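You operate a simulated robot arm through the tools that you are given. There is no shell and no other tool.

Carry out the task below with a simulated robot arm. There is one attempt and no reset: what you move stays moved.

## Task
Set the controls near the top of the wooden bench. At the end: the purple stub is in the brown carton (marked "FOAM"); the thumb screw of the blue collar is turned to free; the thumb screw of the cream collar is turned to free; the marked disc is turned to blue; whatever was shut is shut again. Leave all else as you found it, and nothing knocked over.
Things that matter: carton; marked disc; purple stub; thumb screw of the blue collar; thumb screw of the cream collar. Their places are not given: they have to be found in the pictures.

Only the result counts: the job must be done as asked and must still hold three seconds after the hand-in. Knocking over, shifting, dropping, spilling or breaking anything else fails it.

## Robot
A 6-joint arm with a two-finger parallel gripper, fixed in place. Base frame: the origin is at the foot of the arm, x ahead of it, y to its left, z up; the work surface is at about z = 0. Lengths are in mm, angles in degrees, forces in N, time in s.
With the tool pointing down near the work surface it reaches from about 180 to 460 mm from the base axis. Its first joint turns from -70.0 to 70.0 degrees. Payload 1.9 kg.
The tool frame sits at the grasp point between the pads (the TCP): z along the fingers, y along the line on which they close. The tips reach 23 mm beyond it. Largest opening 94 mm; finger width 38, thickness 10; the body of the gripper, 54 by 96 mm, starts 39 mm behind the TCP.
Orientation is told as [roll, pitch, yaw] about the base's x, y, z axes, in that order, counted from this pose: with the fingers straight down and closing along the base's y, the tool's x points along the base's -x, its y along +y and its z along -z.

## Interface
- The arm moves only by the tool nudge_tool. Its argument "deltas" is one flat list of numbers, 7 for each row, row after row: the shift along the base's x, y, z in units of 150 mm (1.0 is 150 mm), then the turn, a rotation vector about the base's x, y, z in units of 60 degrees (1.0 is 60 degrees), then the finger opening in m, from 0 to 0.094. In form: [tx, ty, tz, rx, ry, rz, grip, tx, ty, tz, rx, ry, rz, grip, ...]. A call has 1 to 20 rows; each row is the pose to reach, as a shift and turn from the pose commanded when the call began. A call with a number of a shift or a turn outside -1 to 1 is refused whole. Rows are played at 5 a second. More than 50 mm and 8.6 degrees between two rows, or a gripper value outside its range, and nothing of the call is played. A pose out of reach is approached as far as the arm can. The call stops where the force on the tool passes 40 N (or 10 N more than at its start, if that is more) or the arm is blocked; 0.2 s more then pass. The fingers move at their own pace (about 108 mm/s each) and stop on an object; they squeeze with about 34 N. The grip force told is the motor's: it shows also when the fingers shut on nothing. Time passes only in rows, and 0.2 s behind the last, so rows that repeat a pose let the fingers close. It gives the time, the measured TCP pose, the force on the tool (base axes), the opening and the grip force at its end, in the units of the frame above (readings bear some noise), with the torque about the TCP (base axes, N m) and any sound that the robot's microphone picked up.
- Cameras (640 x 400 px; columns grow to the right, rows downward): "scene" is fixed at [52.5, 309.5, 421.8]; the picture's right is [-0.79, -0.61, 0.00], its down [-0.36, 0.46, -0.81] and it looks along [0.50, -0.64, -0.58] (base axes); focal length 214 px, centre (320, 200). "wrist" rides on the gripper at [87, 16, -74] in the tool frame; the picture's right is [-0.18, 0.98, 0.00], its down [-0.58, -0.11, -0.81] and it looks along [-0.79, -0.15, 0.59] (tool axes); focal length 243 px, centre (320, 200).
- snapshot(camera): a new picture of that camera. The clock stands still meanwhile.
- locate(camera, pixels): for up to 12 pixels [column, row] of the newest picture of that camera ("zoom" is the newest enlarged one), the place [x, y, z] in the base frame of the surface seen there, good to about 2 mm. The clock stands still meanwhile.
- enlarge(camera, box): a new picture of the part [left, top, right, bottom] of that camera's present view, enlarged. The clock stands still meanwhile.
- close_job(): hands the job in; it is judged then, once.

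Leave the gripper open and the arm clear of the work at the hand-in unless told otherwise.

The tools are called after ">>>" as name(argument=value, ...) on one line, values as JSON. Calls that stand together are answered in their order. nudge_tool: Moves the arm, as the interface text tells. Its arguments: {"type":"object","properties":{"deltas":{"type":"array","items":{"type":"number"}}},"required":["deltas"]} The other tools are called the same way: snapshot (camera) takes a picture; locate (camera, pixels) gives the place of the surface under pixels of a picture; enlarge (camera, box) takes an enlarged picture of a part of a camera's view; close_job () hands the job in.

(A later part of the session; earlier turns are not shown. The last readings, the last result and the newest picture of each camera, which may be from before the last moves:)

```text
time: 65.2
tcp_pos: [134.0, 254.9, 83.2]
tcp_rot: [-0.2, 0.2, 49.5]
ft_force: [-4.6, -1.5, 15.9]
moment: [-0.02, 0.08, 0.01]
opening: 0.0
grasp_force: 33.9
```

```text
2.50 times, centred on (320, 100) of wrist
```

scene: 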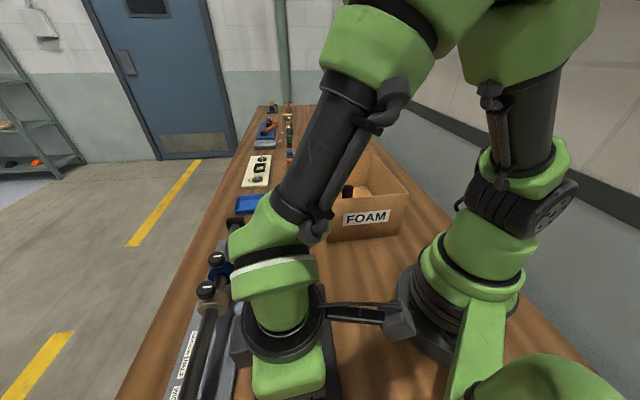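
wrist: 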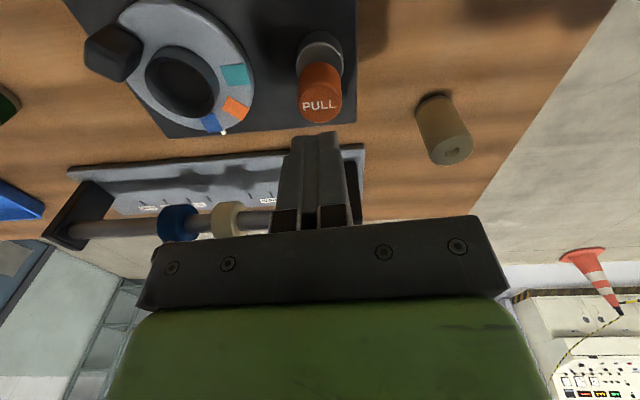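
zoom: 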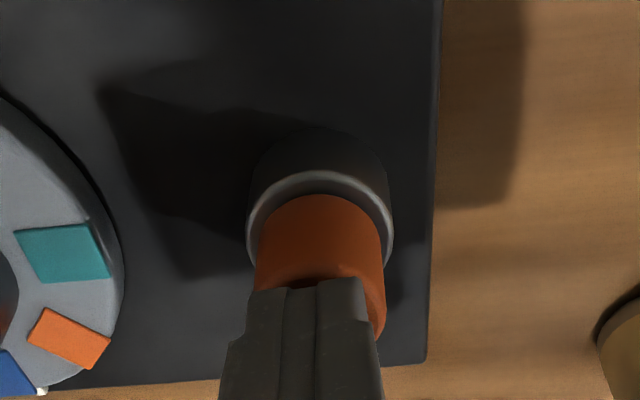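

There is a 16 N upward reaction at tip height ≈60, so it is seated. I press 1 mm more, then rise and check the cap height.

>>> nudge_tool(deltas=[0, 0, -0.006, 0, 0, 0, 0, 0, 0, 0.05, 0, 0, 0, 0, 0, 0, 0.2, 0, 0, 0, 0, 0, 0, 0.35, 0, 0, 0, 0, 0, 0, 0.45, 0, 0, 0, 0.02, 0, 0, 0.45, 0, 0, 0, 0.04])

>>> enlarge(camera="wrist", box=[240, 20, 400, 120])

>>> locate(camera="zoom", pixels=[[325, 288], [300, 270], [350, 270], [325, 240], [325, 150]])

```text
time: 66.7
tcp_pos: [133.1, 254.4, 148.0]
tcp_rot: [-0.1, 0.1, 49.6]
ft_force: [-0.5, -0.6, -0.7]
moment: [-0.02, -0.01, -0.05]
opening: 40.1
grasp_force: 0.1
```

```text
4.00 times, centred on (320, 70) of wrist
```

zoom: 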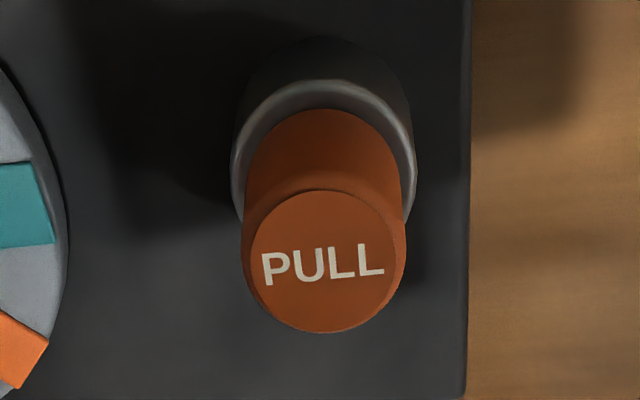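

```text
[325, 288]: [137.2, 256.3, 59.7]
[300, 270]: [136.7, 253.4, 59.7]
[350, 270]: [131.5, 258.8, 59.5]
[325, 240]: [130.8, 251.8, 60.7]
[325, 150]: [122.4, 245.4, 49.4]
```

The plunger is seated again, with its top at z≈60. Now the thumb screws: I move to a viewpoint in front of the collars at z≈190.

>>> nudge_tool(deltas=[0.08, -0.025, 0.1, 0, 0, -0.02, 0.06, 0.2, -0.06, 0.2, 0, 0, -0.04, 0.08, 0.35, -0.1, 0.28, 0, 0, -0.07, 0.094, 0.5, -0.15, 0.28, 0, 0, -0.1, 0.094, 0.65, -0.2, 0.28, 0, 0, -0.13, 0.094, 0.76, -0.237, 0.28, 0, 0, -0.135, 0.094, 0.76, -0.237, 0.28, 0, 0, -0.135, 0.094])

>>> snapshot(camera="wrist")

>>> enlarge(camera="wrist", box=[230, 80, 430, 230])

>>> snapshot(camera="scene")

```text
time: 68.2
tcp_pos: [250.1, 219.0, 191.9]
tcp_rot: [-0.1, 0.2, 41.4]
ft_force: [-0.8, 0.6, 0.1]
moment: [0.03, 0.0, -0.02]
opening: 94.0
grasp_force: 0.2
```

```text
taken
```

wrist: 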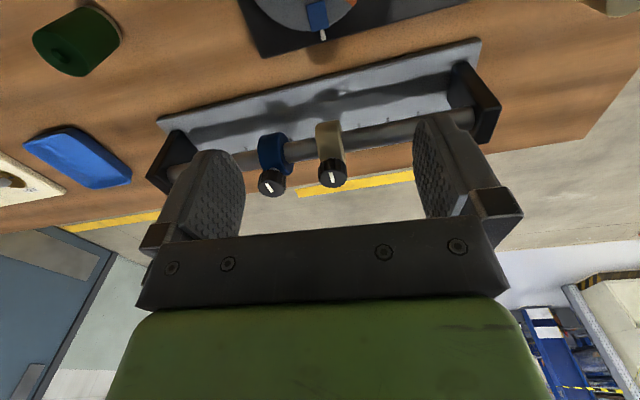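

```text
2.67 times, centred on (330, 155) of wrist
```

zoom: 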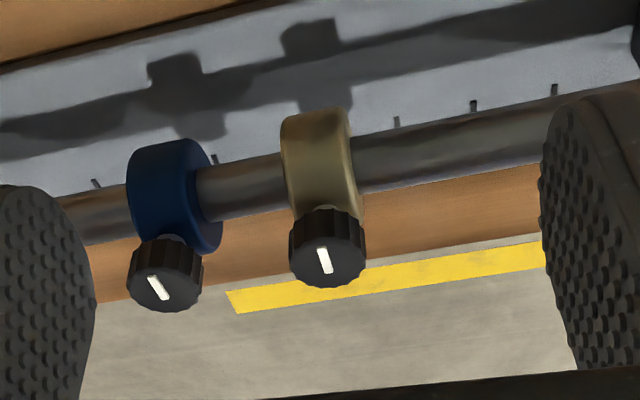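

```text
taken
```

scene: 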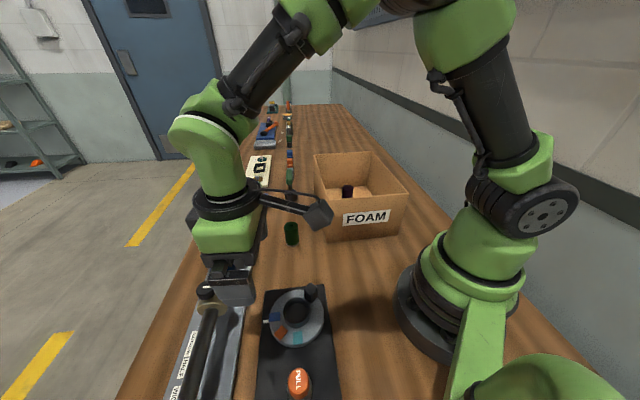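

I zoom tightly on each knob and locate points on their faces and stems.

>>> enlarge(camera="wrist", box=[245, 115, 365, 205])

>>> locate(camera="zoom", pixels=[[145, 340], [75, 340], [215, 350], [145, 375], [145, 310], [125, 335], [160, 375], [145, 250], [150, 240], [130, 130], [90, 280], [190, 280]])

>>> locate(camera="zoom", pixels=[[465, 300], [395, 290], [535, 300], [465, 340], [465, 265], [450, 280], [470, 325], [460, 230], [400, 240], [520, 240], [440, 60], [470, 190]])

```text
4.44 times, centred on (305, 160) of wrist
```

zoom: 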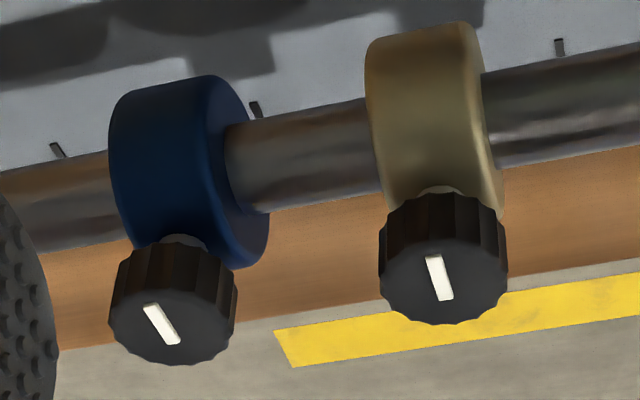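

```text
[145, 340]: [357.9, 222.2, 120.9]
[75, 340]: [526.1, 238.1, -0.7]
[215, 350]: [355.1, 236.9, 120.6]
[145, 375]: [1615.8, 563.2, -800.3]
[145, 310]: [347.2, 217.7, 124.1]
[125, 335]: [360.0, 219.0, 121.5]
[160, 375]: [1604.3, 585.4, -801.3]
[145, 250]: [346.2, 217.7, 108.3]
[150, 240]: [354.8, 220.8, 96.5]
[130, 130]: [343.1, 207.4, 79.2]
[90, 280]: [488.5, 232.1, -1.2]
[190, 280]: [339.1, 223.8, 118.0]
```

```text
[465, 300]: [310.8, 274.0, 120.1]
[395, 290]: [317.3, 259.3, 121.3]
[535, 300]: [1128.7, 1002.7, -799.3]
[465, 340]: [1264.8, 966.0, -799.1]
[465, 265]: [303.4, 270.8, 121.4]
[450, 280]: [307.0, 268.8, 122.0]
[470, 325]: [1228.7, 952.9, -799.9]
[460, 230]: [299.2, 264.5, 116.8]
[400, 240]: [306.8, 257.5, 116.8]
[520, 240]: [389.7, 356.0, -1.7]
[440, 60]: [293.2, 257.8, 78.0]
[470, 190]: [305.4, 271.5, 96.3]
```

I estimate the blue knob's centre at about (351.5,225) and the cream's at about (309.8,269), with faces at z≈121 and radius ≈12.5. I locate the bar ends and face rims more closely to fix the centres.

>>> locate(camera="zoom", pixels=[[173, 328], [120, 322], [228, 330], [173, 358], [173, 297], [150, 308], [174, 342], [443, 287], [390, 280], [498, 285], [443, 316], [443, 255]])

>>> locate(camera="zoom", pixels=[[432, 258], [444, 298], [180, 240], [440, 190], [240, 240], [120, 200], [380, 130], [480, 200]])

```text
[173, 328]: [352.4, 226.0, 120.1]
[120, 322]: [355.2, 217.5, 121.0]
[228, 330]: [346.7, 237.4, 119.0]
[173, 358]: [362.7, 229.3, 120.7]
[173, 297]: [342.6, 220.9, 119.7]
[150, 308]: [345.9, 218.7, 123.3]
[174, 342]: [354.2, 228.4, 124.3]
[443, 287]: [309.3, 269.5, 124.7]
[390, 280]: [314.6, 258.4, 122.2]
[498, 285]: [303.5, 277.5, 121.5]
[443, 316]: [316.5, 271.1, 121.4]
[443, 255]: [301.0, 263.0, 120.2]
```

```text
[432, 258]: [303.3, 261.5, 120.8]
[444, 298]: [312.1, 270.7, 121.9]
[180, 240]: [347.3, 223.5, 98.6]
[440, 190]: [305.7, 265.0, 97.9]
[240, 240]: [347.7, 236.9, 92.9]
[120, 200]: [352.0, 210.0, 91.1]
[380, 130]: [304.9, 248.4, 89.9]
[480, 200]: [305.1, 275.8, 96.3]
```

The centres are blue (352,226) and cream (309,267.5). Both bars point square to the rod, toward the robot. I plan to grip each knob with the fingers closing square to the rod, and turn counter-clockwise, the loosening way. First I swing over the cream knob at a safe height, turning to yaw -45° in two calls.

>>> nudge_tool(deltas=[0.03, 0.025, 0.01, 0, 0, -0.09, 0.08, 0.06, 0.05, 0.01, 0, 0, -0.18, 0.07, 0.09, 0.08, 0.01, 0, 0, -0.27, 0.06, 0.12, 0.1, 0.01, 0, 0, -0.36, 0.05, 0.15, 0.13, 0.01, 0, 0, -0.45, 0.05, 0.18, 0.15, 0.01, 0, 0, -0.54, 0.05, 0.2, 0.17, 0.01, 0, 0, -0.63, 0.05, 0.22, 0.18, 0.01, 0, 0, -0.72, 0.05])

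>>> nudge_tool(deltas=[0.03, 0.03, 0, 0, 0, -0.09, 0.05, 0.06, 0.05, 0, 0, 0, -0.18, 0.05, 0.09, 0.08, 0, 0, 0, -0.27, 0.05, 0.12, 0.1, 0, 0, 0, -0.36, 0.05, 0.15, 0.12, 0, 0, 0, -0.45, 0.05, 0.173, 0.143, 0, 0, 0, -0.54, 0.05, 0.173, 0.143, 0, 0, 0, -0.63, 0.05, 0.173, 0.143, 0, 0, 0, -0.72, 0.05, 0.173, 0.143, 0, 0, 0, -0.72, 0.05])

>>> snapshot(camera="wrist")

>>> snapshot(camera="scene")

```text
time: 70.0
tcp_pos: [280.2, 248.0, 192.6]
tcp_rot: [-0.2, 0.1, -1.9]
ft_force: [-0.2, 0.0, 0.1]
moment: [0.02, -0.01, 0.02]
opening: 50.0
grasp_force: 0.1
```

```text
time: 72.0
tcp_pos: [306.7, 266.4, 192.1]
tcp_rot: [-0.1, 0.2, -45.1]
ft_force: [-0.5, 1.2, 0.4]
moment: [-0.04, -0.02, 0.02]
opening: 50.0
grasp_force: 0.0
```

```text
taken
```

wrist: 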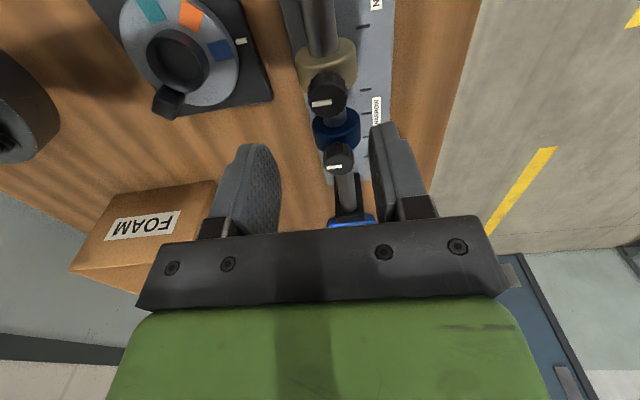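

```text
taken
```

scene: 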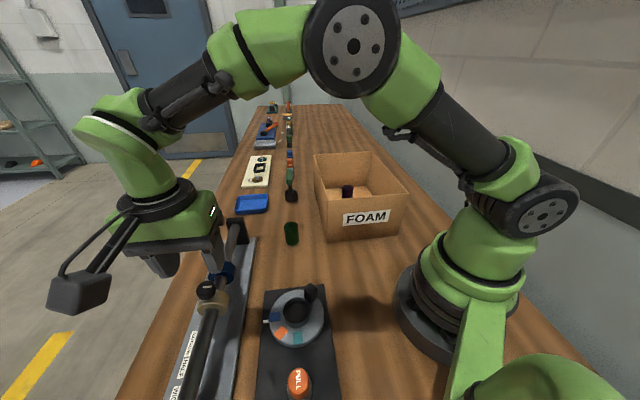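

From this side I can see more labels on the rail plate, at (377,110) and (376,5). I enlarge to read them.

>>> enlarge(camera="wrist", box=[270, 0, 400, 190])

>>> enlarge(camera="wrist", box=[295, 60, 395, 140])

>>> locate(camera="zoom", pixels=[[170, 220], [90, 215], [240, 215], [170, 160], [170, 260], [120, 225], [215, 215], [500, 250], [270, 200], [60, 130]])

```text
2.11 times, centred on (335, 95) of wrist
```

zoom: 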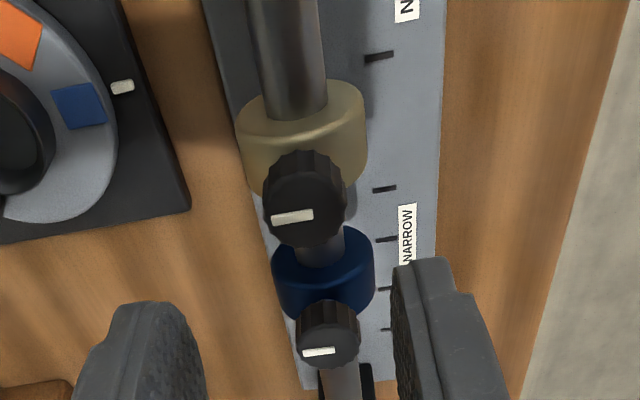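

```text
5.00 times, centred on (345, 100) of wrist
```

zoom: 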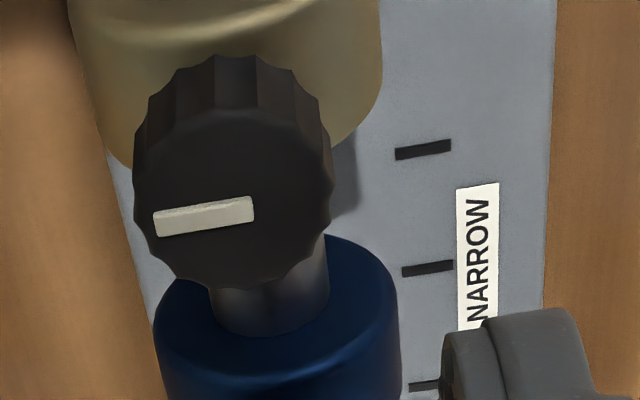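

```text
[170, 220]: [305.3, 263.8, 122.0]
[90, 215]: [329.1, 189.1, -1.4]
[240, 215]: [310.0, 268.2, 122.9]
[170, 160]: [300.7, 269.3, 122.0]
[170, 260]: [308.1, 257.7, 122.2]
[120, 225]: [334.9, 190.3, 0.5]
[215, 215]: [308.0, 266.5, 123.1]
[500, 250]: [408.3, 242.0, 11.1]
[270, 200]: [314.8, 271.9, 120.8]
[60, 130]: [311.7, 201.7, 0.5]
```

There are no free/tight marks, just the position scale. The cream knob's face centre is at pixel (328,99.6), while the TCP projects to (320,99), so I shift about 3 mm in x and y. I lower to z≈150 with a 50 mm opening and look again.

>>> nudge_tool(deltas=[0.02, 0.02, -0.08, 0, 0, 0, 0.05, 0.02, 0.02, -0.16, 0, 0, 0, 0.05, 0.02, 0.02, -0.24, 0, 0, 0, 0.05, 0.02, 0.02, -0.28, 0, 0, 0, 0.05, 0.02, 0.02, -0.28, 0, 0, 0, 0.05])

>>> snapshot(camera="wrist")

>>> enlarge(camera="wrist", box=[230, 70, 410, 200])

```text
time: 73.2
tcp_pos: [309.7, 271.4, 149.3]
tcp_rot: [0.0, 0.2, -45.0]
ft_force: [-0.2, -0.9, -0.1]
moment: [0.01, 0.02, 0.0]
opening: 49.9
grasp_force: 0.1
```

```text
taken
```

wrist: 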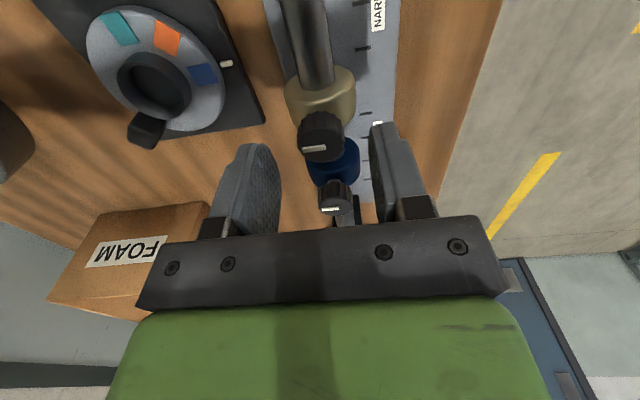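

```text
3.08 times, centred on (320, 135) of wrist
```

zoom: 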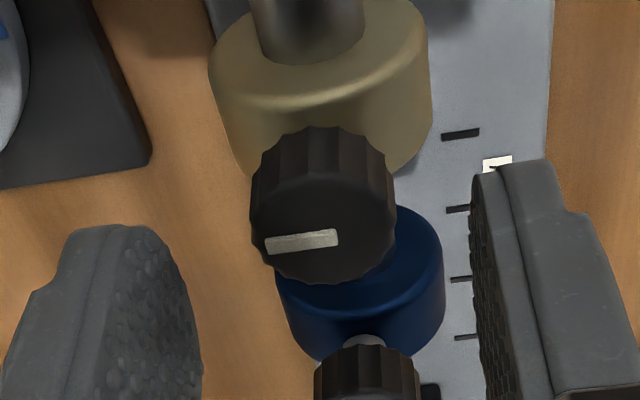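

The knob's face centre is at (321,144), right at the predicted TCP line. I descend 22 mm so the tips reach z≈104, and close on the knob.

>>> nudge_tool(deltas=[0, 0, -0.04, 0, 0, 0, 0.05, 0, 0, -0.08, 0, 0, 0, 0.05, 0, 0, -0.12, 0, 0, 0, 0.05, 0, 0, -0.147, 0, 0, 0, 0.05, 0, 0, -0.147, 0, 0, 0, 0.05])

>>> snapshot(camera="wrist")

>>> enlarge(camera="scene", box=[130, 220, 270, 340])

```text
time: 74.5
tcp_pos: [310.0, 270.7, 127.4]
tcp_rot: [0.0, 0.2, -45.0]
ft_force: [-0.5, -0.1, -1.3]
moment: [0.04, 0.03, -0.01]
opening: 49.9
grasp_force: 0.1
```

```text
taken
```

wrist: 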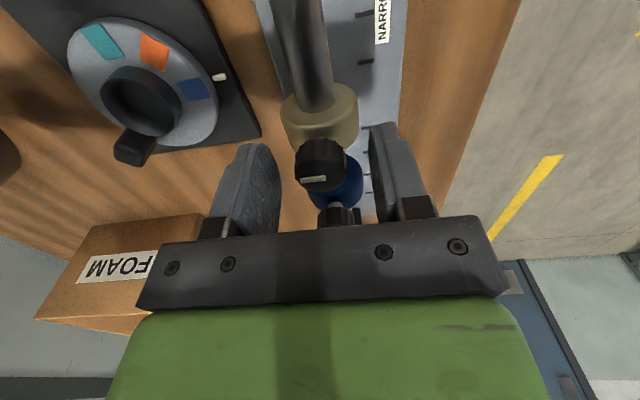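

```text
3.33 times, centred on (200, 280) of scene
```

zoom: 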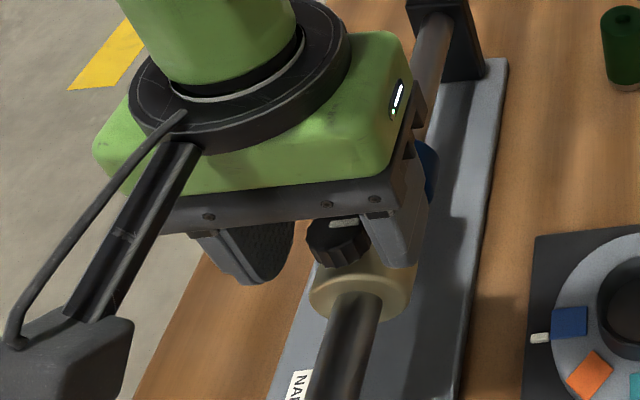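

The knob stands between the fingers with the collar below them. I close gently.

>>> nudge_tool(deltas=[0, 0, 0, 0, 0, 0, 0.04, 0, 0, 0, 0, 0, 0, 0.03, 0, 0, 0, 0, 0, 0, 0.024, 0, 0, 0, 0, 0, 0, 0.022, 0, 0, 0, 0, 0, 0, 0.022])

```text
time: 75.7
tcp_pos: [308.9, 270.9, 127.8]
tcp_rot: [-0.1, 0.1, -44.9]
ft_force: [-2.8, -2.1, 1.3]
moment: [-0.07, 0.01, -0.01]
opening: 25.4
grasp_force: 44.4
```

Gripped at 25.4 mm. I turn counter-clockwise by 12° in small steps and read the torque.

>>> nudge_tool(deltas=[0, 0, 0, 0, 0, 0.05, 0.022, 0, 0, 0, 0, 0, 0.1, 0.022, 0, 0, 0, 0, 0, 0.15, 0.022, 0, 0, 0, 0, 0, 0.2, 0.022])

>>> snapshot(camera="wrist")

>>> enlarge(camera="wrist", box=[260, 70, 380, 210])

```text
time: 76.7
tcp_pos: [310.1, 269.8, 127.3]
tcp_rot: [-0.3, 0.2, -33.1]
ft_force: [3.9, -0.4, -25.7]
moment: [0.11, -0.02, 0.03]
opening: 25.7
grasp_force: 44.8
```

```text
taken
```

wrist: 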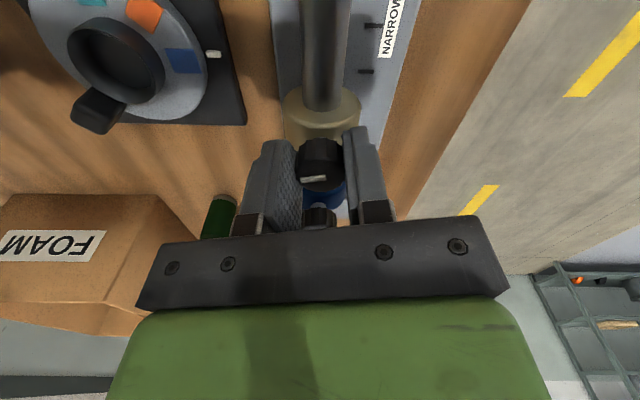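

```text
2.86 times, centred on (320, 140) of wrist
```

zoom: 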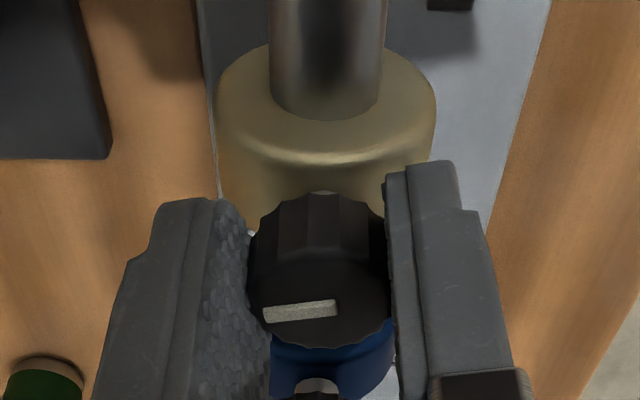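

The bar moves with the fingers, so the screw is turning with little torque. I continue another 48°.

>>> nudge_tool(deltas=[0, 0, 0, 0, 0, 0.08, 0.022, 0, 0, 0, 0, 0, 0.16, 0.022, 0, 0, 0, 0, 0, 0.24, 0.022, 0, 0, 0, 0, 0, 0.32, 0.022, 0, 0, 0, 0, 0, 0.4, 0.022, 0, 0, 0, 0, 0, 0.48, 0.022, 0, 0, 0, 0, 0, 0.56, 0.022, 0, 0, 0, 0, 0, 0.64, 0.022, 0, 0, 0, 0, 0, 0.72, 0.022, 0, 0, 0, 0, 0, 0.8, 0.022])

>>> snapshot(camera="wrist")

>>> enlarge(camera="wrist", box=[260, 70, 380, 210])

```text
time: 78.8
tcp_pos: [309.5, 270.2, 127.4]
tcp_rot: [-0.1, 0.5, 15.1]
ft_force: [-20.5, -20.5, -6.8]
moment: [-0.24, 0.03, -0.01]
opening: 25.3
grasp_force: 45.1
```

```text
taken
```

wrist: 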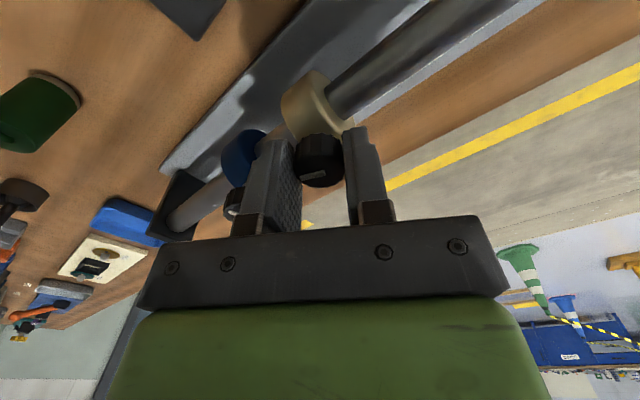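

```text
2.86 times, centred on (320, 140) of wrist
```

zoom: 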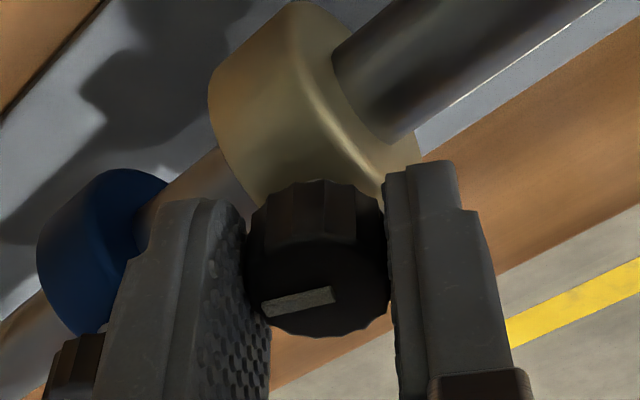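

It is still turning cleanly, about 60° so far. I continue another 36° watching the torque and for any click.

>>> nudge_tool(deltas=[0, 0, 0, 0, 0, 0.08, 0.022, 0, 0, 0, 0, 0, 0.16, 0.022, 0, 0, 0, 0, 0, 0.24, 0.022, 0, 0, 0, 0, 0, 0.32, 0.022, 0, 0, 0, 0, 0, 0.4, 0.022, 0, 0, 0, 0, 0, 0.48, 0.022, 0, 0, 0, 0, 0, 0.56, 0.022, 0, 0, 0, 0, 0, 0.6, 0.022])

>>> enlarge(camera="wrist", box=[260, 70, 380, 210])

```text
time: 80.7
tcp_pos: [311.1, 270.9, 129.0]
tcp_rot: [-0.1, 0.2, 51.2]
ft_force: [-5.4, -6.0, -10.0]
moment: [-0.63, 0.43, -0.31]
opening: 25.4
grasp_force: 44.8
```

```text
2.86 times, centred on (320, 140) of wrist
```

zoom: 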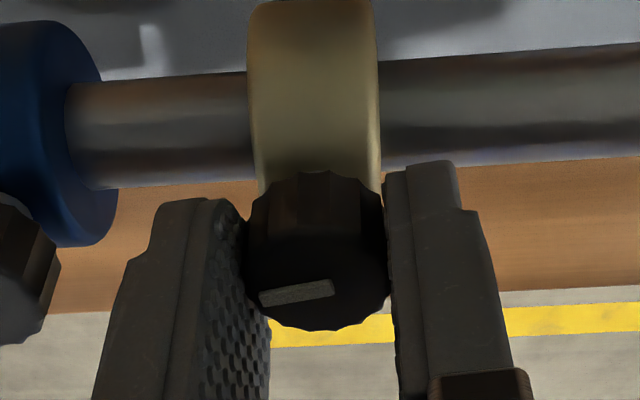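

About 96° have been turned, the bar now lies along the rod, and the torque shows −0.31 N m. I try 12° more to see whether it reached a stop.

>>> nudge_tool(deltas=[0, 0, 0, 0, 0, 0.05, 0.022, 0, 0, 0, 0, 0, 0.1, 0.022, 0, 0, 0, 0, 0, 0.15, 0.022, 0, 0, 0, 0, 0, 0.2, 0.022])

>>> enlarge(camera="wrist", box=[260, 70, 380, 210])

```text
time: 81.7
tcp_pos: [309.9, 271.4, 130.2]
tcp_rot: [-0.2, 0.0, 63.0]
ft_force: [1.6, 2.5, 2.6]
moment: [-0.28, 0.19, -0.29]
opening: 25.5
grasp_force: 45.4
```

```text
2.86 times, centred on (320, 140) of wrist
```

zoom: 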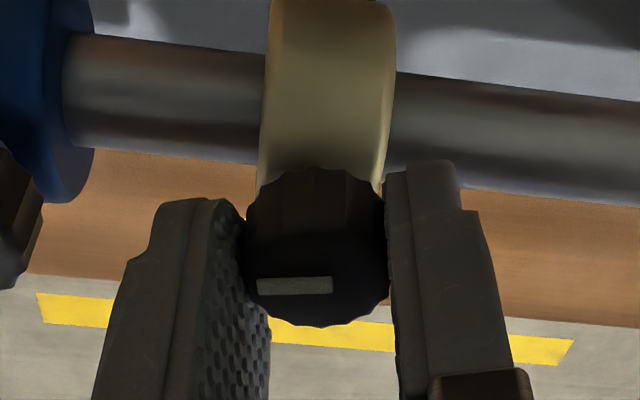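

The bar slipped relative to the fingers, so the screw is at its stop, about 90° from where it was. I release gently and rise to check.

>>> nudge_tool(deltas=[0, 0, 0, 0, 0, 0, 0.0255, 0, 0, 0, 0, 0, 0, 0.028, 0, 0, 0, 0, 0, 0, 0.036, 0, 0, 0, 0, 0, 0, 0.05, 0, 0, 0, 0, 0, 0, 0.05, 0, 0, 0.1, 0, 0, 0, 0.05, 0, 0, 0.2, 0, 0, 0, 0.05, 0, 0, 0.3, 0, 0, 0, 0.05, 0, 0, 0.3, 0, 0, 0, 0.05])

>>> snapshot(camera="wrist")

>>> enlarge(camera="wrist", box=[240, 50, 400, 170])

>>> enlarge(camera="scene", box=[170, 240, 270, 320])

```text
time: 83.7
tcp_pos: [308.7, 270.1, 173.9]
tcp_rot: [-0.1, 0.2, 62.9]
ft_force: [0.2, -1.3, 0.4]
moment: [-0.02, 0.0, -0.02]
opening: 50.2
grasp_force: 0.0
```

```text
taken
```

wrist: 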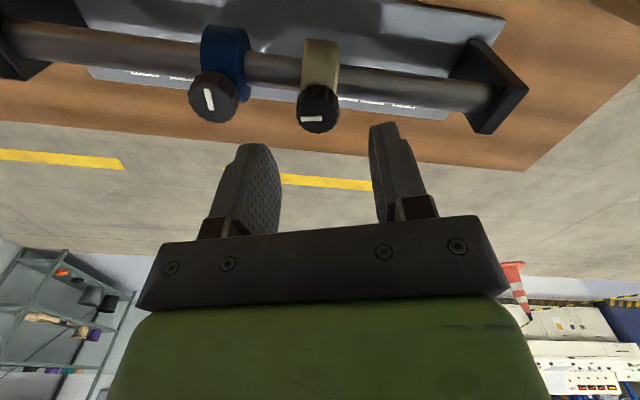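

```text
3.33 times, centred on (320, 110) of wrist
```

zoom: 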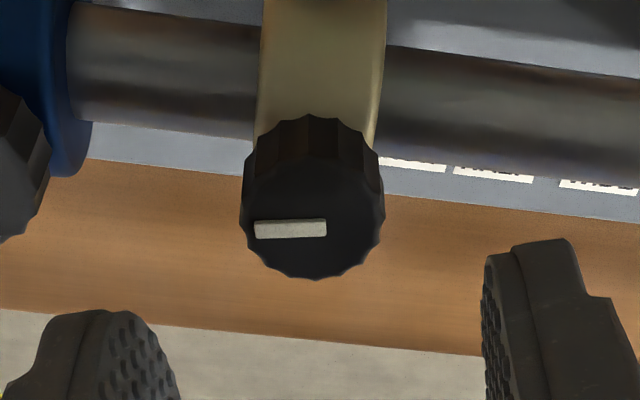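

```text
5.00 times, centred on (220, 280) of scene
```

zoom: 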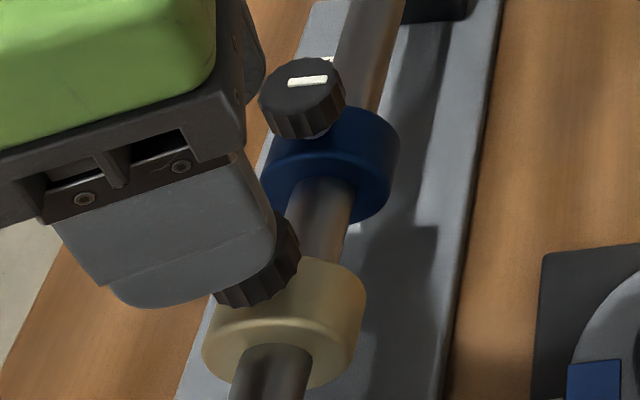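

The bar now points along the rod toward the blue collar. I measure the bar's direction and the collar's position to be sure.

>>> enlarge(camera="wrist", box=[240, 50, 400, 170])

>>> locate(camera="zoom", pixels=[[259, 229], [323, 226], [250, 200], [375, 200], [315, 270], [315, 165], [265, 60], [378, 60], [320, 60], [300, 130], [100, 60], [600, 120]])

```text
3.33 times, centred on (320, 110) of wrist
```

zoom: 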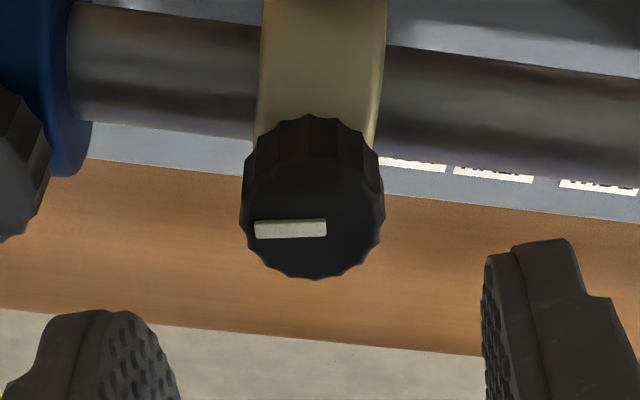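

```text
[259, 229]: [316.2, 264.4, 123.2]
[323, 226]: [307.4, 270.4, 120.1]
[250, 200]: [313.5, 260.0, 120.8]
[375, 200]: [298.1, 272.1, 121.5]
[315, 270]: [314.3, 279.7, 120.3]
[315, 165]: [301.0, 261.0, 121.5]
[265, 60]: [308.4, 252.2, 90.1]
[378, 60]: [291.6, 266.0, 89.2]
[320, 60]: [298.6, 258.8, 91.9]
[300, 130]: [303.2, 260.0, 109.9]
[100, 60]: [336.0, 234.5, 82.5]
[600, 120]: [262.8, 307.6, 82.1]
```

The cream knob's bar now points about 90–95° counter-clockwise from before, along the rod, and the collar hasn't shifted. Next is the blue knob: I move above it and turn back to yaw -45° in two calls.

>>> nudge_tool(deltas=[0, 0, 0.06, 0, 0, 0, 0.05, 0.02, -0.02, 0.12, 0, 0, -0.11, 0.05, 0.04, -0.04, 0.12, 0, 0, -0.22, 0.05, 0.06, -0.06, 0.12, 0, 0, -0.33, 0.05, 0.08, -0.08, 0.12, 0, 0, -0.44, 0.05, 0.1, -0.1, 0.12, 0, 0, -0.55, 0.05, 0.12, -0.11, 0.12, 0, 0, -0.66, 0.05, 0.13, -0.12, 0.12, 0, 0, -0.77, 0.05, 0.133, -0.133, 0.12, 0, 0, -0.9, 0.05])

>>> nudge_tool(deltas=[0.02, -0.02, 0, 0, 0, -0.11, 0.05, 0.04, -0.04, 0, 0, 0, -0.22, 0.05, 0.06, -0.06, 0, 0, 0, -0.33, 0.05, 0.08, -0.08, 0, 0, 0, -0.44, 0.05, 0.1, -0.1, 0, 0, 0, -0.55, 0.05, 0.12, -0.11, 0, 0, 0, -0.66, 0.05, 0.14, -0.13, 0, 0, 0, -0.77, 0.05, 0.157, -0.147, 0, 0, 0, -0.9, 0.05, 0.157, -0.147, 0, 0, 0, -0.9, 0.05])

>>> snapshot(camera="wrist")

>>> enlarge(camera="wrist", box=[240, 30, 400, 150])

```text
time: 85.7
tcp_pos: [329.6, 250.3, 191.3]
tcp_rot: [-0.1, 0.2, 8.8]
ft_force: [0.5, -0.1, -0.8]
moment: [-0.01, 0.02, -0.02]
opening: 49.9
grasp_force: 0.0
```

```text
time: 87.7
tcp_pos: [353.9, 229.1, 190.8]
tcp_rot: [-0.1, 0.2, -45.1]
ft_force: [0.1, 0.0, 0.0]
moment: [-0.01, 0.01, -0.01]
opening: 49.7
grasp_force: 0.0
```

```text
taken
```

wrist: 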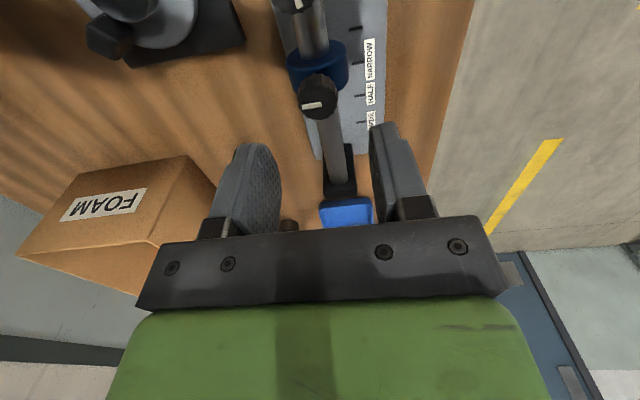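

```text
3.33 times, centred on (320, 90) of wrist
```

zoom: 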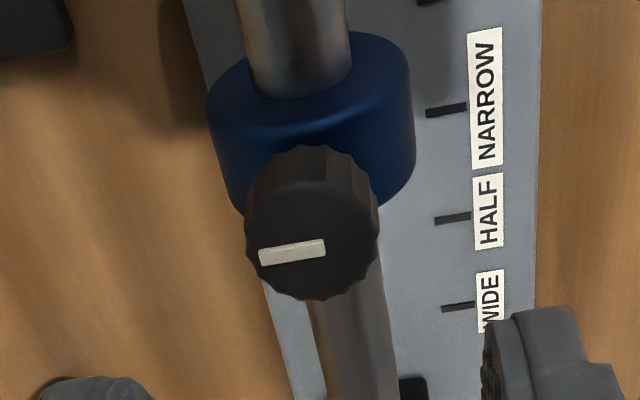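

The blue knob's face centre is at about (317.6,103), against the TCP projection (320,100). I correct by about (0.3,-2.5) mm and lower to z≈150.

>>> nudge_tool(deltas=[0.002, -0.016, -0.08, 0, 0, 0, 0.05, 0.002, -0.016, -0.16, 0, 0, 0, 0.05, 0.002, -0.016, -0.24, 0, 0, 0, 0.05, 0.002, -0.016, -0.27, 0, 0, 0, 0.05, 0.002, -0.016, -0.27, 0, 0, 0, 0.05])

>>> snapshot(camera="wrist")

>>> enlarge(camera="wrist", box=[230, 70, 410, 200])

```text
time: 88.8
tcp_pos: [353.0, 224.6, 149.7]
tcp_rot: [-0.1, 0.2, -45.0]
ft_force: [-0.5, 0.4, 1.3]
moment: [-0.02, 0.01, -0.05]
opening: 50.1
grasp_force: 0.1
```

```text
taken
```

wrist: 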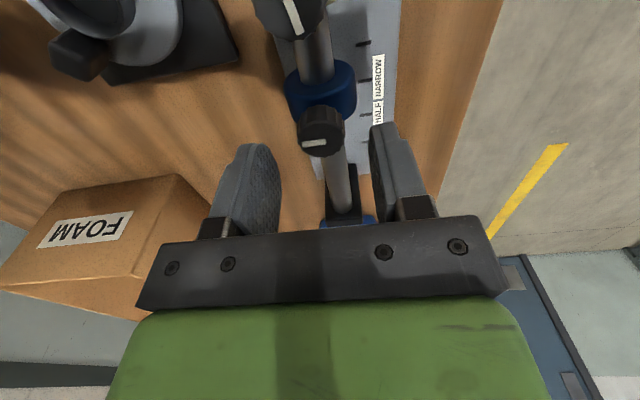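

```text
3.08 times, centred on (320, 135) of wrist
```

zoom: 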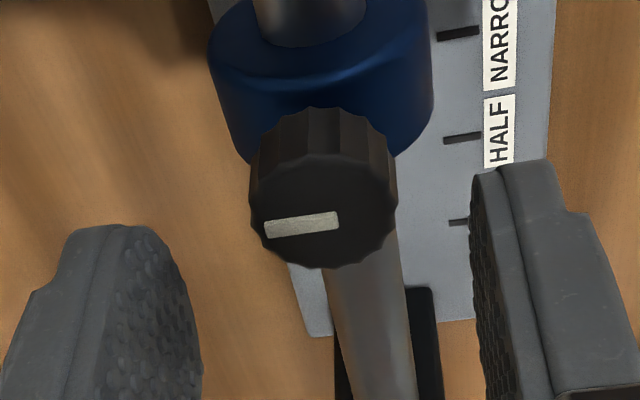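

Here the knob face sits about 5 px above the predicted spot, so I shift 3 mm back along the rod by (-2.1,+2.1), then check again.

>>> nudge_tool(deltas=[-0.007, 0.007, 0, 0, 0, 0, 0.05, -0.014, 0.014, 0, 0, 0, 0, 0.05, -0.014, 0.014, 0, 0, 0, 0, 0.05])

>>> enlarge(camera="wrist", box=[230, 70, 410, 200])

```text
time: 89.7
tcp_pos: [351.4, 226.7, 151.1]
tcp_rot: [-0.2, 0.2, -45.0]
ft_force: [0.4, 0.4, 0.2]
moment: [0.02, 0.02, 0.02]
opening: 50.1
grasp_force: 0.1
```

```text
3.08 times, centred on (320, 135) of wrist
```

zoom: 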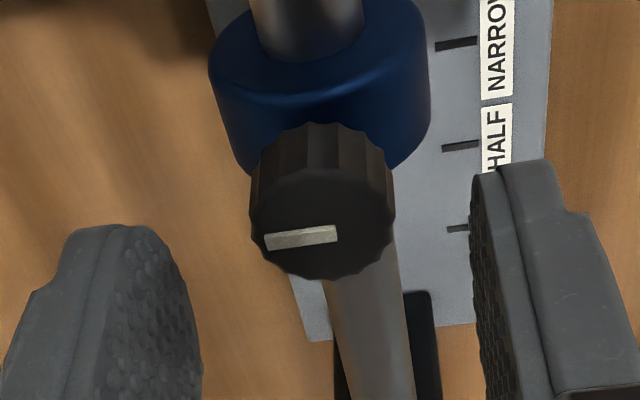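

It is aligned now: the face centre is at about (321,143). I descend 23 mm and close on the blue knob.

>>> nudge_tool(deltas=[0, 0, -0.04, 0, 0, 0, 0.05, 0, 0, -0.08, 0, 0, 0, 0.05, 0, 0, -0.12, 0, 0, 0, 0.05, 0, 0, -0.15, 0, 0, 0, 0.05, 0, 0, -0.15, 0, 0, 0, 0.05])

>>> snapshot(camera="wrist")

```text
time: 90.8
tcp_pos: [351.2, 227.9, 128.4]
tcp_rot: [-0.2, 0.2, -45.1]
ft_force: [-0.4, -0.8, 0.5]
moment: [0.03, -0.02, -0.02]
opening: 49.9
grasp_force: 0.1
```

```text
taken
```

wrist: 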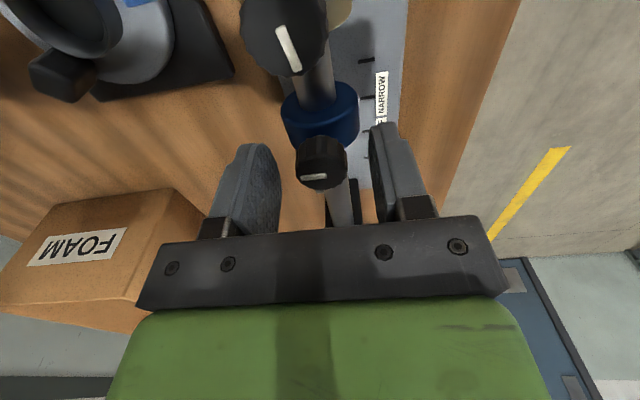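

>>> nudge_tool(deltas=[0, 0, 0, 0, 0, 0, 0.04, 0, 0, 0, 0, 0, 0, 0.03, 0, 0, 0, 0, 0, 0, 0.024, 0, 0, 0, 0, 0, 0, 0.022, 0, 0, 0, 0, 0, 0, 0.022])

```text
time: 92.0
tcp_pos: [351.1, 227.3, 128.4]
tcp_rot: [-0.1, 0.1, -44.9]
ft_force: [6.6, 6.1, -6.3]
moment: [0.18, -0.05, 0.03]
opening: 25.4
grasp_force: 45.0
```

Gripped at 25.4 mm on the blue knob. I turn counter-clockwise 57° in 3° steps.

>>> nudge_tool(deltas=[0, 0, 0, 0, 0, 0.05, 0.022, 0, 0, 0, 0, 0, 0.1, 0.022, 0, 0, 0, 0, 0, 0.15, 0.022, 0, 0, 0, 0, 0, 0.2, 0.022, 0, 0, 0, 0, 0, 0.27, 0.022, 0, 0, 0, 0, 0, 0.34, 0.022, 0, 0, 0, 0, 0, 0.41, 0.022, 0, 0, 0, 0, 0, 0.48, 0.022, 0, 0, 0, 0, 0, 0.55, 0.022, 0, 0, 0, 0, 0, 0.62, 0.022, 0, 0, 0, 0, 0, 0.69, 0.022, 0, 0, 0, 0, 0, 0.76, 0.022, 0, 0, 0, 0, 0, 0.83, 0.022, 0, 0, 0, 0, 0, 0.9, 0.022, 0, 0, 0, 0, 0, 0.95, 0.022])

>>> enlarge(camera="wrist", box=[260, 70, 380, 210])

```text
time: 93.8
tcp_pos: [352.8, 226.6, 128.5]
tcp_rot: [-0.5, 0.1, -19.0]
ft_force: [-1.4, -4.7, 1.7]
moment: [0.02, -0.02, 0.03]
opening: 25.2
grasp_force: 44.6
stopped in row 8: the force on the tool passed its limit at 42 N (the readings are from after the stop); the commanded pose is now the measured one
```

```text
2.86 times, centred on (320, 140) of wrist
```

zoom: 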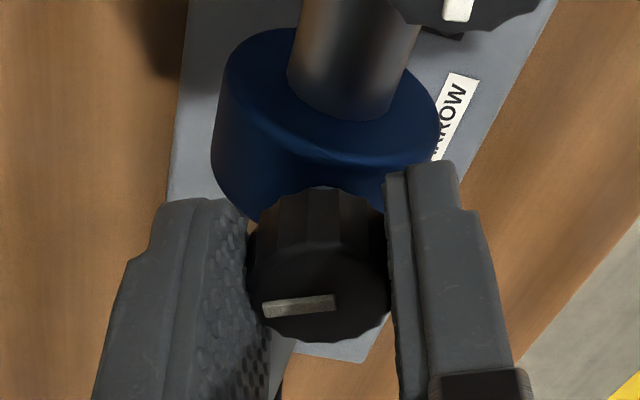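

A force spike stopped it after 26°, and the bar is moving with the fingers. I continue.

>>> nudge_tool(deltas=[0, 0, 0, 0, 0, 0.05, 0.022, 0, 0, 0, 0, 0, 0.1, 0.022, 0, 0, 0, 0, 0, 0.15, 0.022, 0, 0, 0, 0, 0, 0.2, 0.022, 0, 0, 0, 0, 0, 0.26, 0.022, 0, 0, 0, 0, 0, 0.32, 0.022, 0, 0, 0, 0, 0, 0.38, 0.022, 0, 0, 0, 0, 0, 0.44, 0.022, 0, 0, 0, 0, 0, 0.5, 0.022, 0, 0, 0, 0, 0, 0.56, 0.022, 0, 0, 0, 0, 0, 0.62, 0.022, 0, 0, 0, 0, 0, 0.68, 0.022, 0, 0, 0, 0, 0, 0.74, 0.022, 0, 0, 0, 0, 0, 0.8, 0.022])

>>> enlarge(camera="wrist", box=[260, 70, 380, 210])

```text
time: 95.6
tcp_pos: [351.8, 226.3, 128.2]
tcp_rot: [-0.7, 0.2, 6.6]
ft_force: [-1.6, -3.5, 1.3]
moment: [0.03, -0.14, 0.0]
opening: 25.5
grasp_force: 45.2
stopped in row 9: the force on the tool passed its limit at 41 N (the readings are from after the stop); the commanded pose is now the measured one
```

```text
2.86 times, centred on (320, 140) of wrist
```

zoom: 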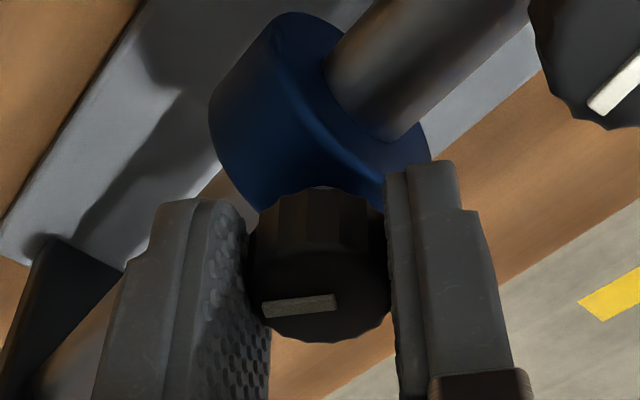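

About 52° so far, and the bar still moves with the fingers. I continue.

>>> nudge_tool(deltas=[0, 0, 0, 0, 0, 0.05, 0.022, 0, 0, 0, 0, 0, 0.1, 0.022, 0, 0, 0, 0, 0, 0.15, 0.022, 0, 0, 0, 0, 0, 0.2, 0.022, 0, 0, 0, 0, 0, 0.26, 0.022, 0, 0, 0, 0, 0, 0.32, 0.022, 0, 0, 0, 0, 0, 0.38, 0.022, 0, 0, 0, 0, 0, 0.44, 0.022, 0, 0, 0, 0, 0, 0.5, 0.022, 0, 0, 0, 0, 0, 0.56, 0.022, 0, 0, 0, 0, 0, 0.62, 0.022, 0, 0, 0, 0, 0, 0.68, 0.022, 0, 0, 0, 0, 0, 0.74, 0.022])

>>> enlarge(camera="wrist", box=[260, 70, 380, 210])

```text
time: 98.4
tcp_pos: [351.5, 225.5, 127.9]
tcp_rot: [-0.8, 0.1, 51.1]
ft_force: [22.8, -20.0, -14.1]
moment: [-0.6, 0.19, -0.41]
opening: 25.7
grasp_force: 45.0
```

```text
2.86 times, centred on (320, 140) of wrist
```

zoom: 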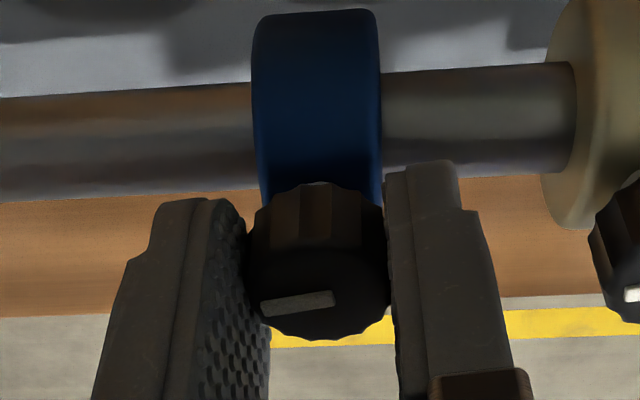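

The torque is −0.41 N m at 96°, so it is near the stop. I turn 10° more to make sure it is fully at the stop.

>>> nudge_tool(deltas=[0, 0, 0, 0, 0, 0.05, 0.022, 0, 0, 0, 0, 0, 0.1, 0.022, 0, 0, 0, 0, 0, 0.15, 0.022, 0, 0, 0, 0, 0, 0.18, 0.022])

>>> enlarge(camera="wrist", box=[260, 70, 380, 210])

```text
time: 99.4
tcp_pos: [352.7, 226.3, 129.6]
tcp_rot: [-0.9, 0.2, 61.8]
ft_force: [20.4, -22.4, 6.5]
moment: [-0.81, -0.09, -0.24]
opening: 25.2
grasp_force: 45.3
```

```text
2.86 times, centred on (320, 140) of wrist
```

zoom: 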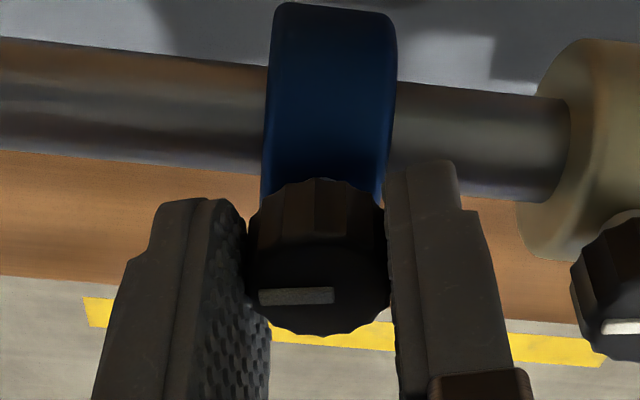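

The bar slipped again, so the screw is at its stop. A 30 N side force remains along the rod, and I relieve it by shifting 1 mm toward (+x,-y) before opening.

>>> nudge_tool(deltas=[0.0025, -0.0025, 0, 0, 0, 0, 0.022, 0.005, -0.005, 0, 0, 0, 0, 0.022])

```text
time: 100.0
tcp_pos: [352.5, 226.6, 129.3]
tcp_rot: [-0.7, 0.2, 61.9]
ft_force: [24.7, -2.1, -0.5]
moment: [-1.15, 0.03, 0.0]
opening: 25.2
grasp_force: 45.0
```

The readings are mostly contact noise. I open gently and rise.

>>> nudge_tool(deltas=[0, 0, 0, 0, 0, 0, 0.0255, 0, 0, 0, 0, 0, 0, 0.028, 0, 0, 0, 0, 0, 0, 0.036, 0, 0, 0, 0, 0, 0, 0.05, 0, 0, 0, 0, 0, 0, 0.05, 0, 0, 0.1, 0, 0, 0, 0.05, 0, 0, 0.2, 0, 0, 0, 0.05, 0, 0, 0.3, 0, 0, 0, 0.05, 0, 0, 0.3, 0, 0, 0, 0.05])

>>> snapshot(camera="wrist")

>>> enlarge(camera="wrist", box=[240, 50, 440, 170])

>>> locate(camera="zoom", pixels=[[219, 255], [272, 253], [200, 230], [310, 235], [255, 280], [255, 190], [520, 270], [570, 270]])

```text
time: 102.0
tcp_pos: [353.2, 225.0, 171.6]
tcp_rot: [-0.6, 0.2, 61.8]
ft_force: [-0.6, 0.4, 0.4]
moment: [0.03, -0.01, -0.02]
opening: 50.0
grasp_force: 0.0
```

```text
taken
```

wrist: 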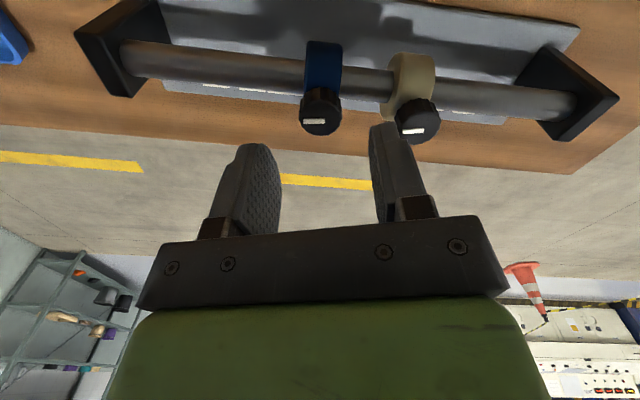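

```text
3.20 times, centred on (340, 110) of wrist
```

zoom: 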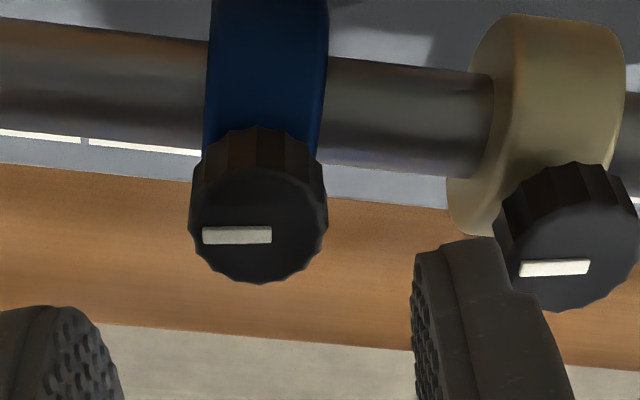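

```text
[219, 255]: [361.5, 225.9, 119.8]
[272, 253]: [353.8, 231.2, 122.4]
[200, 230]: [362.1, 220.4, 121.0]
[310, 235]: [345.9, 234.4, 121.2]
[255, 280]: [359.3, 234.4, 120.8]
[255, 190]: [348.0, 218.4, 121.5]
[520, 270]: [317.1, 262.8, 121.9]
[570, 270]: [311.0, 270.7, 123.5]
```

Both bars lie along the rod (about -40°), 90° from their first direction, and the collars are where they were. I retract upward and swing the arm away toward its start pose with the gripper open.

>>> nudge_tool(deltas=[0, 0, 0.1, 0, 0, 0, 0.06, 0, 0, 0.25, 0, 0, 0, 0.07, 0, 0, 0.4, 0, 0, -0.05, 0.08, -0.06, -0.08, 0.55, 0, 0, -0.15, 0.094, -0.12, -0.16, 0.7, 0, 0, -0.25, 0.094, -0.2, -0.28, 0.85, 0, 0, -0.35, 0.094, -0.28, -0.4, 0.95, 0, 0, -0.45, 0.094, -0.36, -0.55, 0.98, 0, 0, -0.55, 0.094, -0.44, -0.7, 0.98, 0, 0, -0.65, 0.094, -0.5, -0.85, 0.98, 0, 0, -0.75, 0.094, -0.55, -0.98, 0.98, 0, 0, -0.85, 0.094])

>>> snapshot(camera="scene")

>>> snapshot(camera="wrist")

```text
time: 104.4
tcp_pos: [270.5, 78.4, 319.0]
tcp_rot: [-0.6, 0.2, 10.7]
ft_force: [0.4, 0.1, 0.9]
moment: [0.02, 0.01, 0.0]
opening: 93.9
grasp_force: 0.0
```

```text
taken
```

scene: 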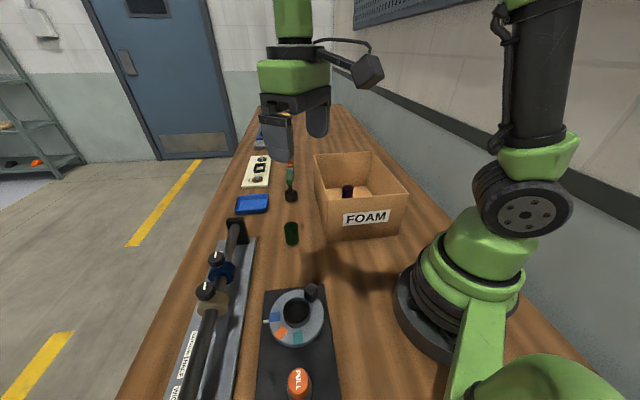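

```text
taken
```

wrist: 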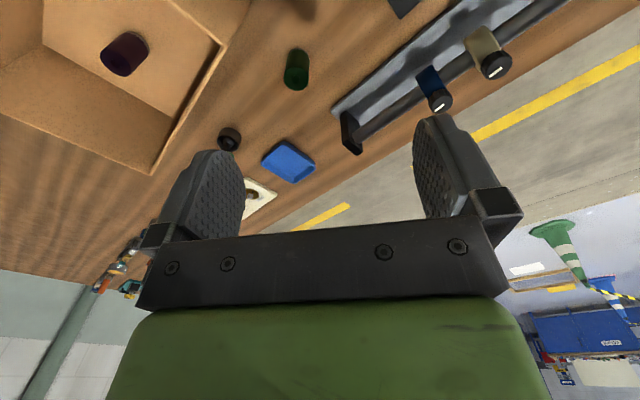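

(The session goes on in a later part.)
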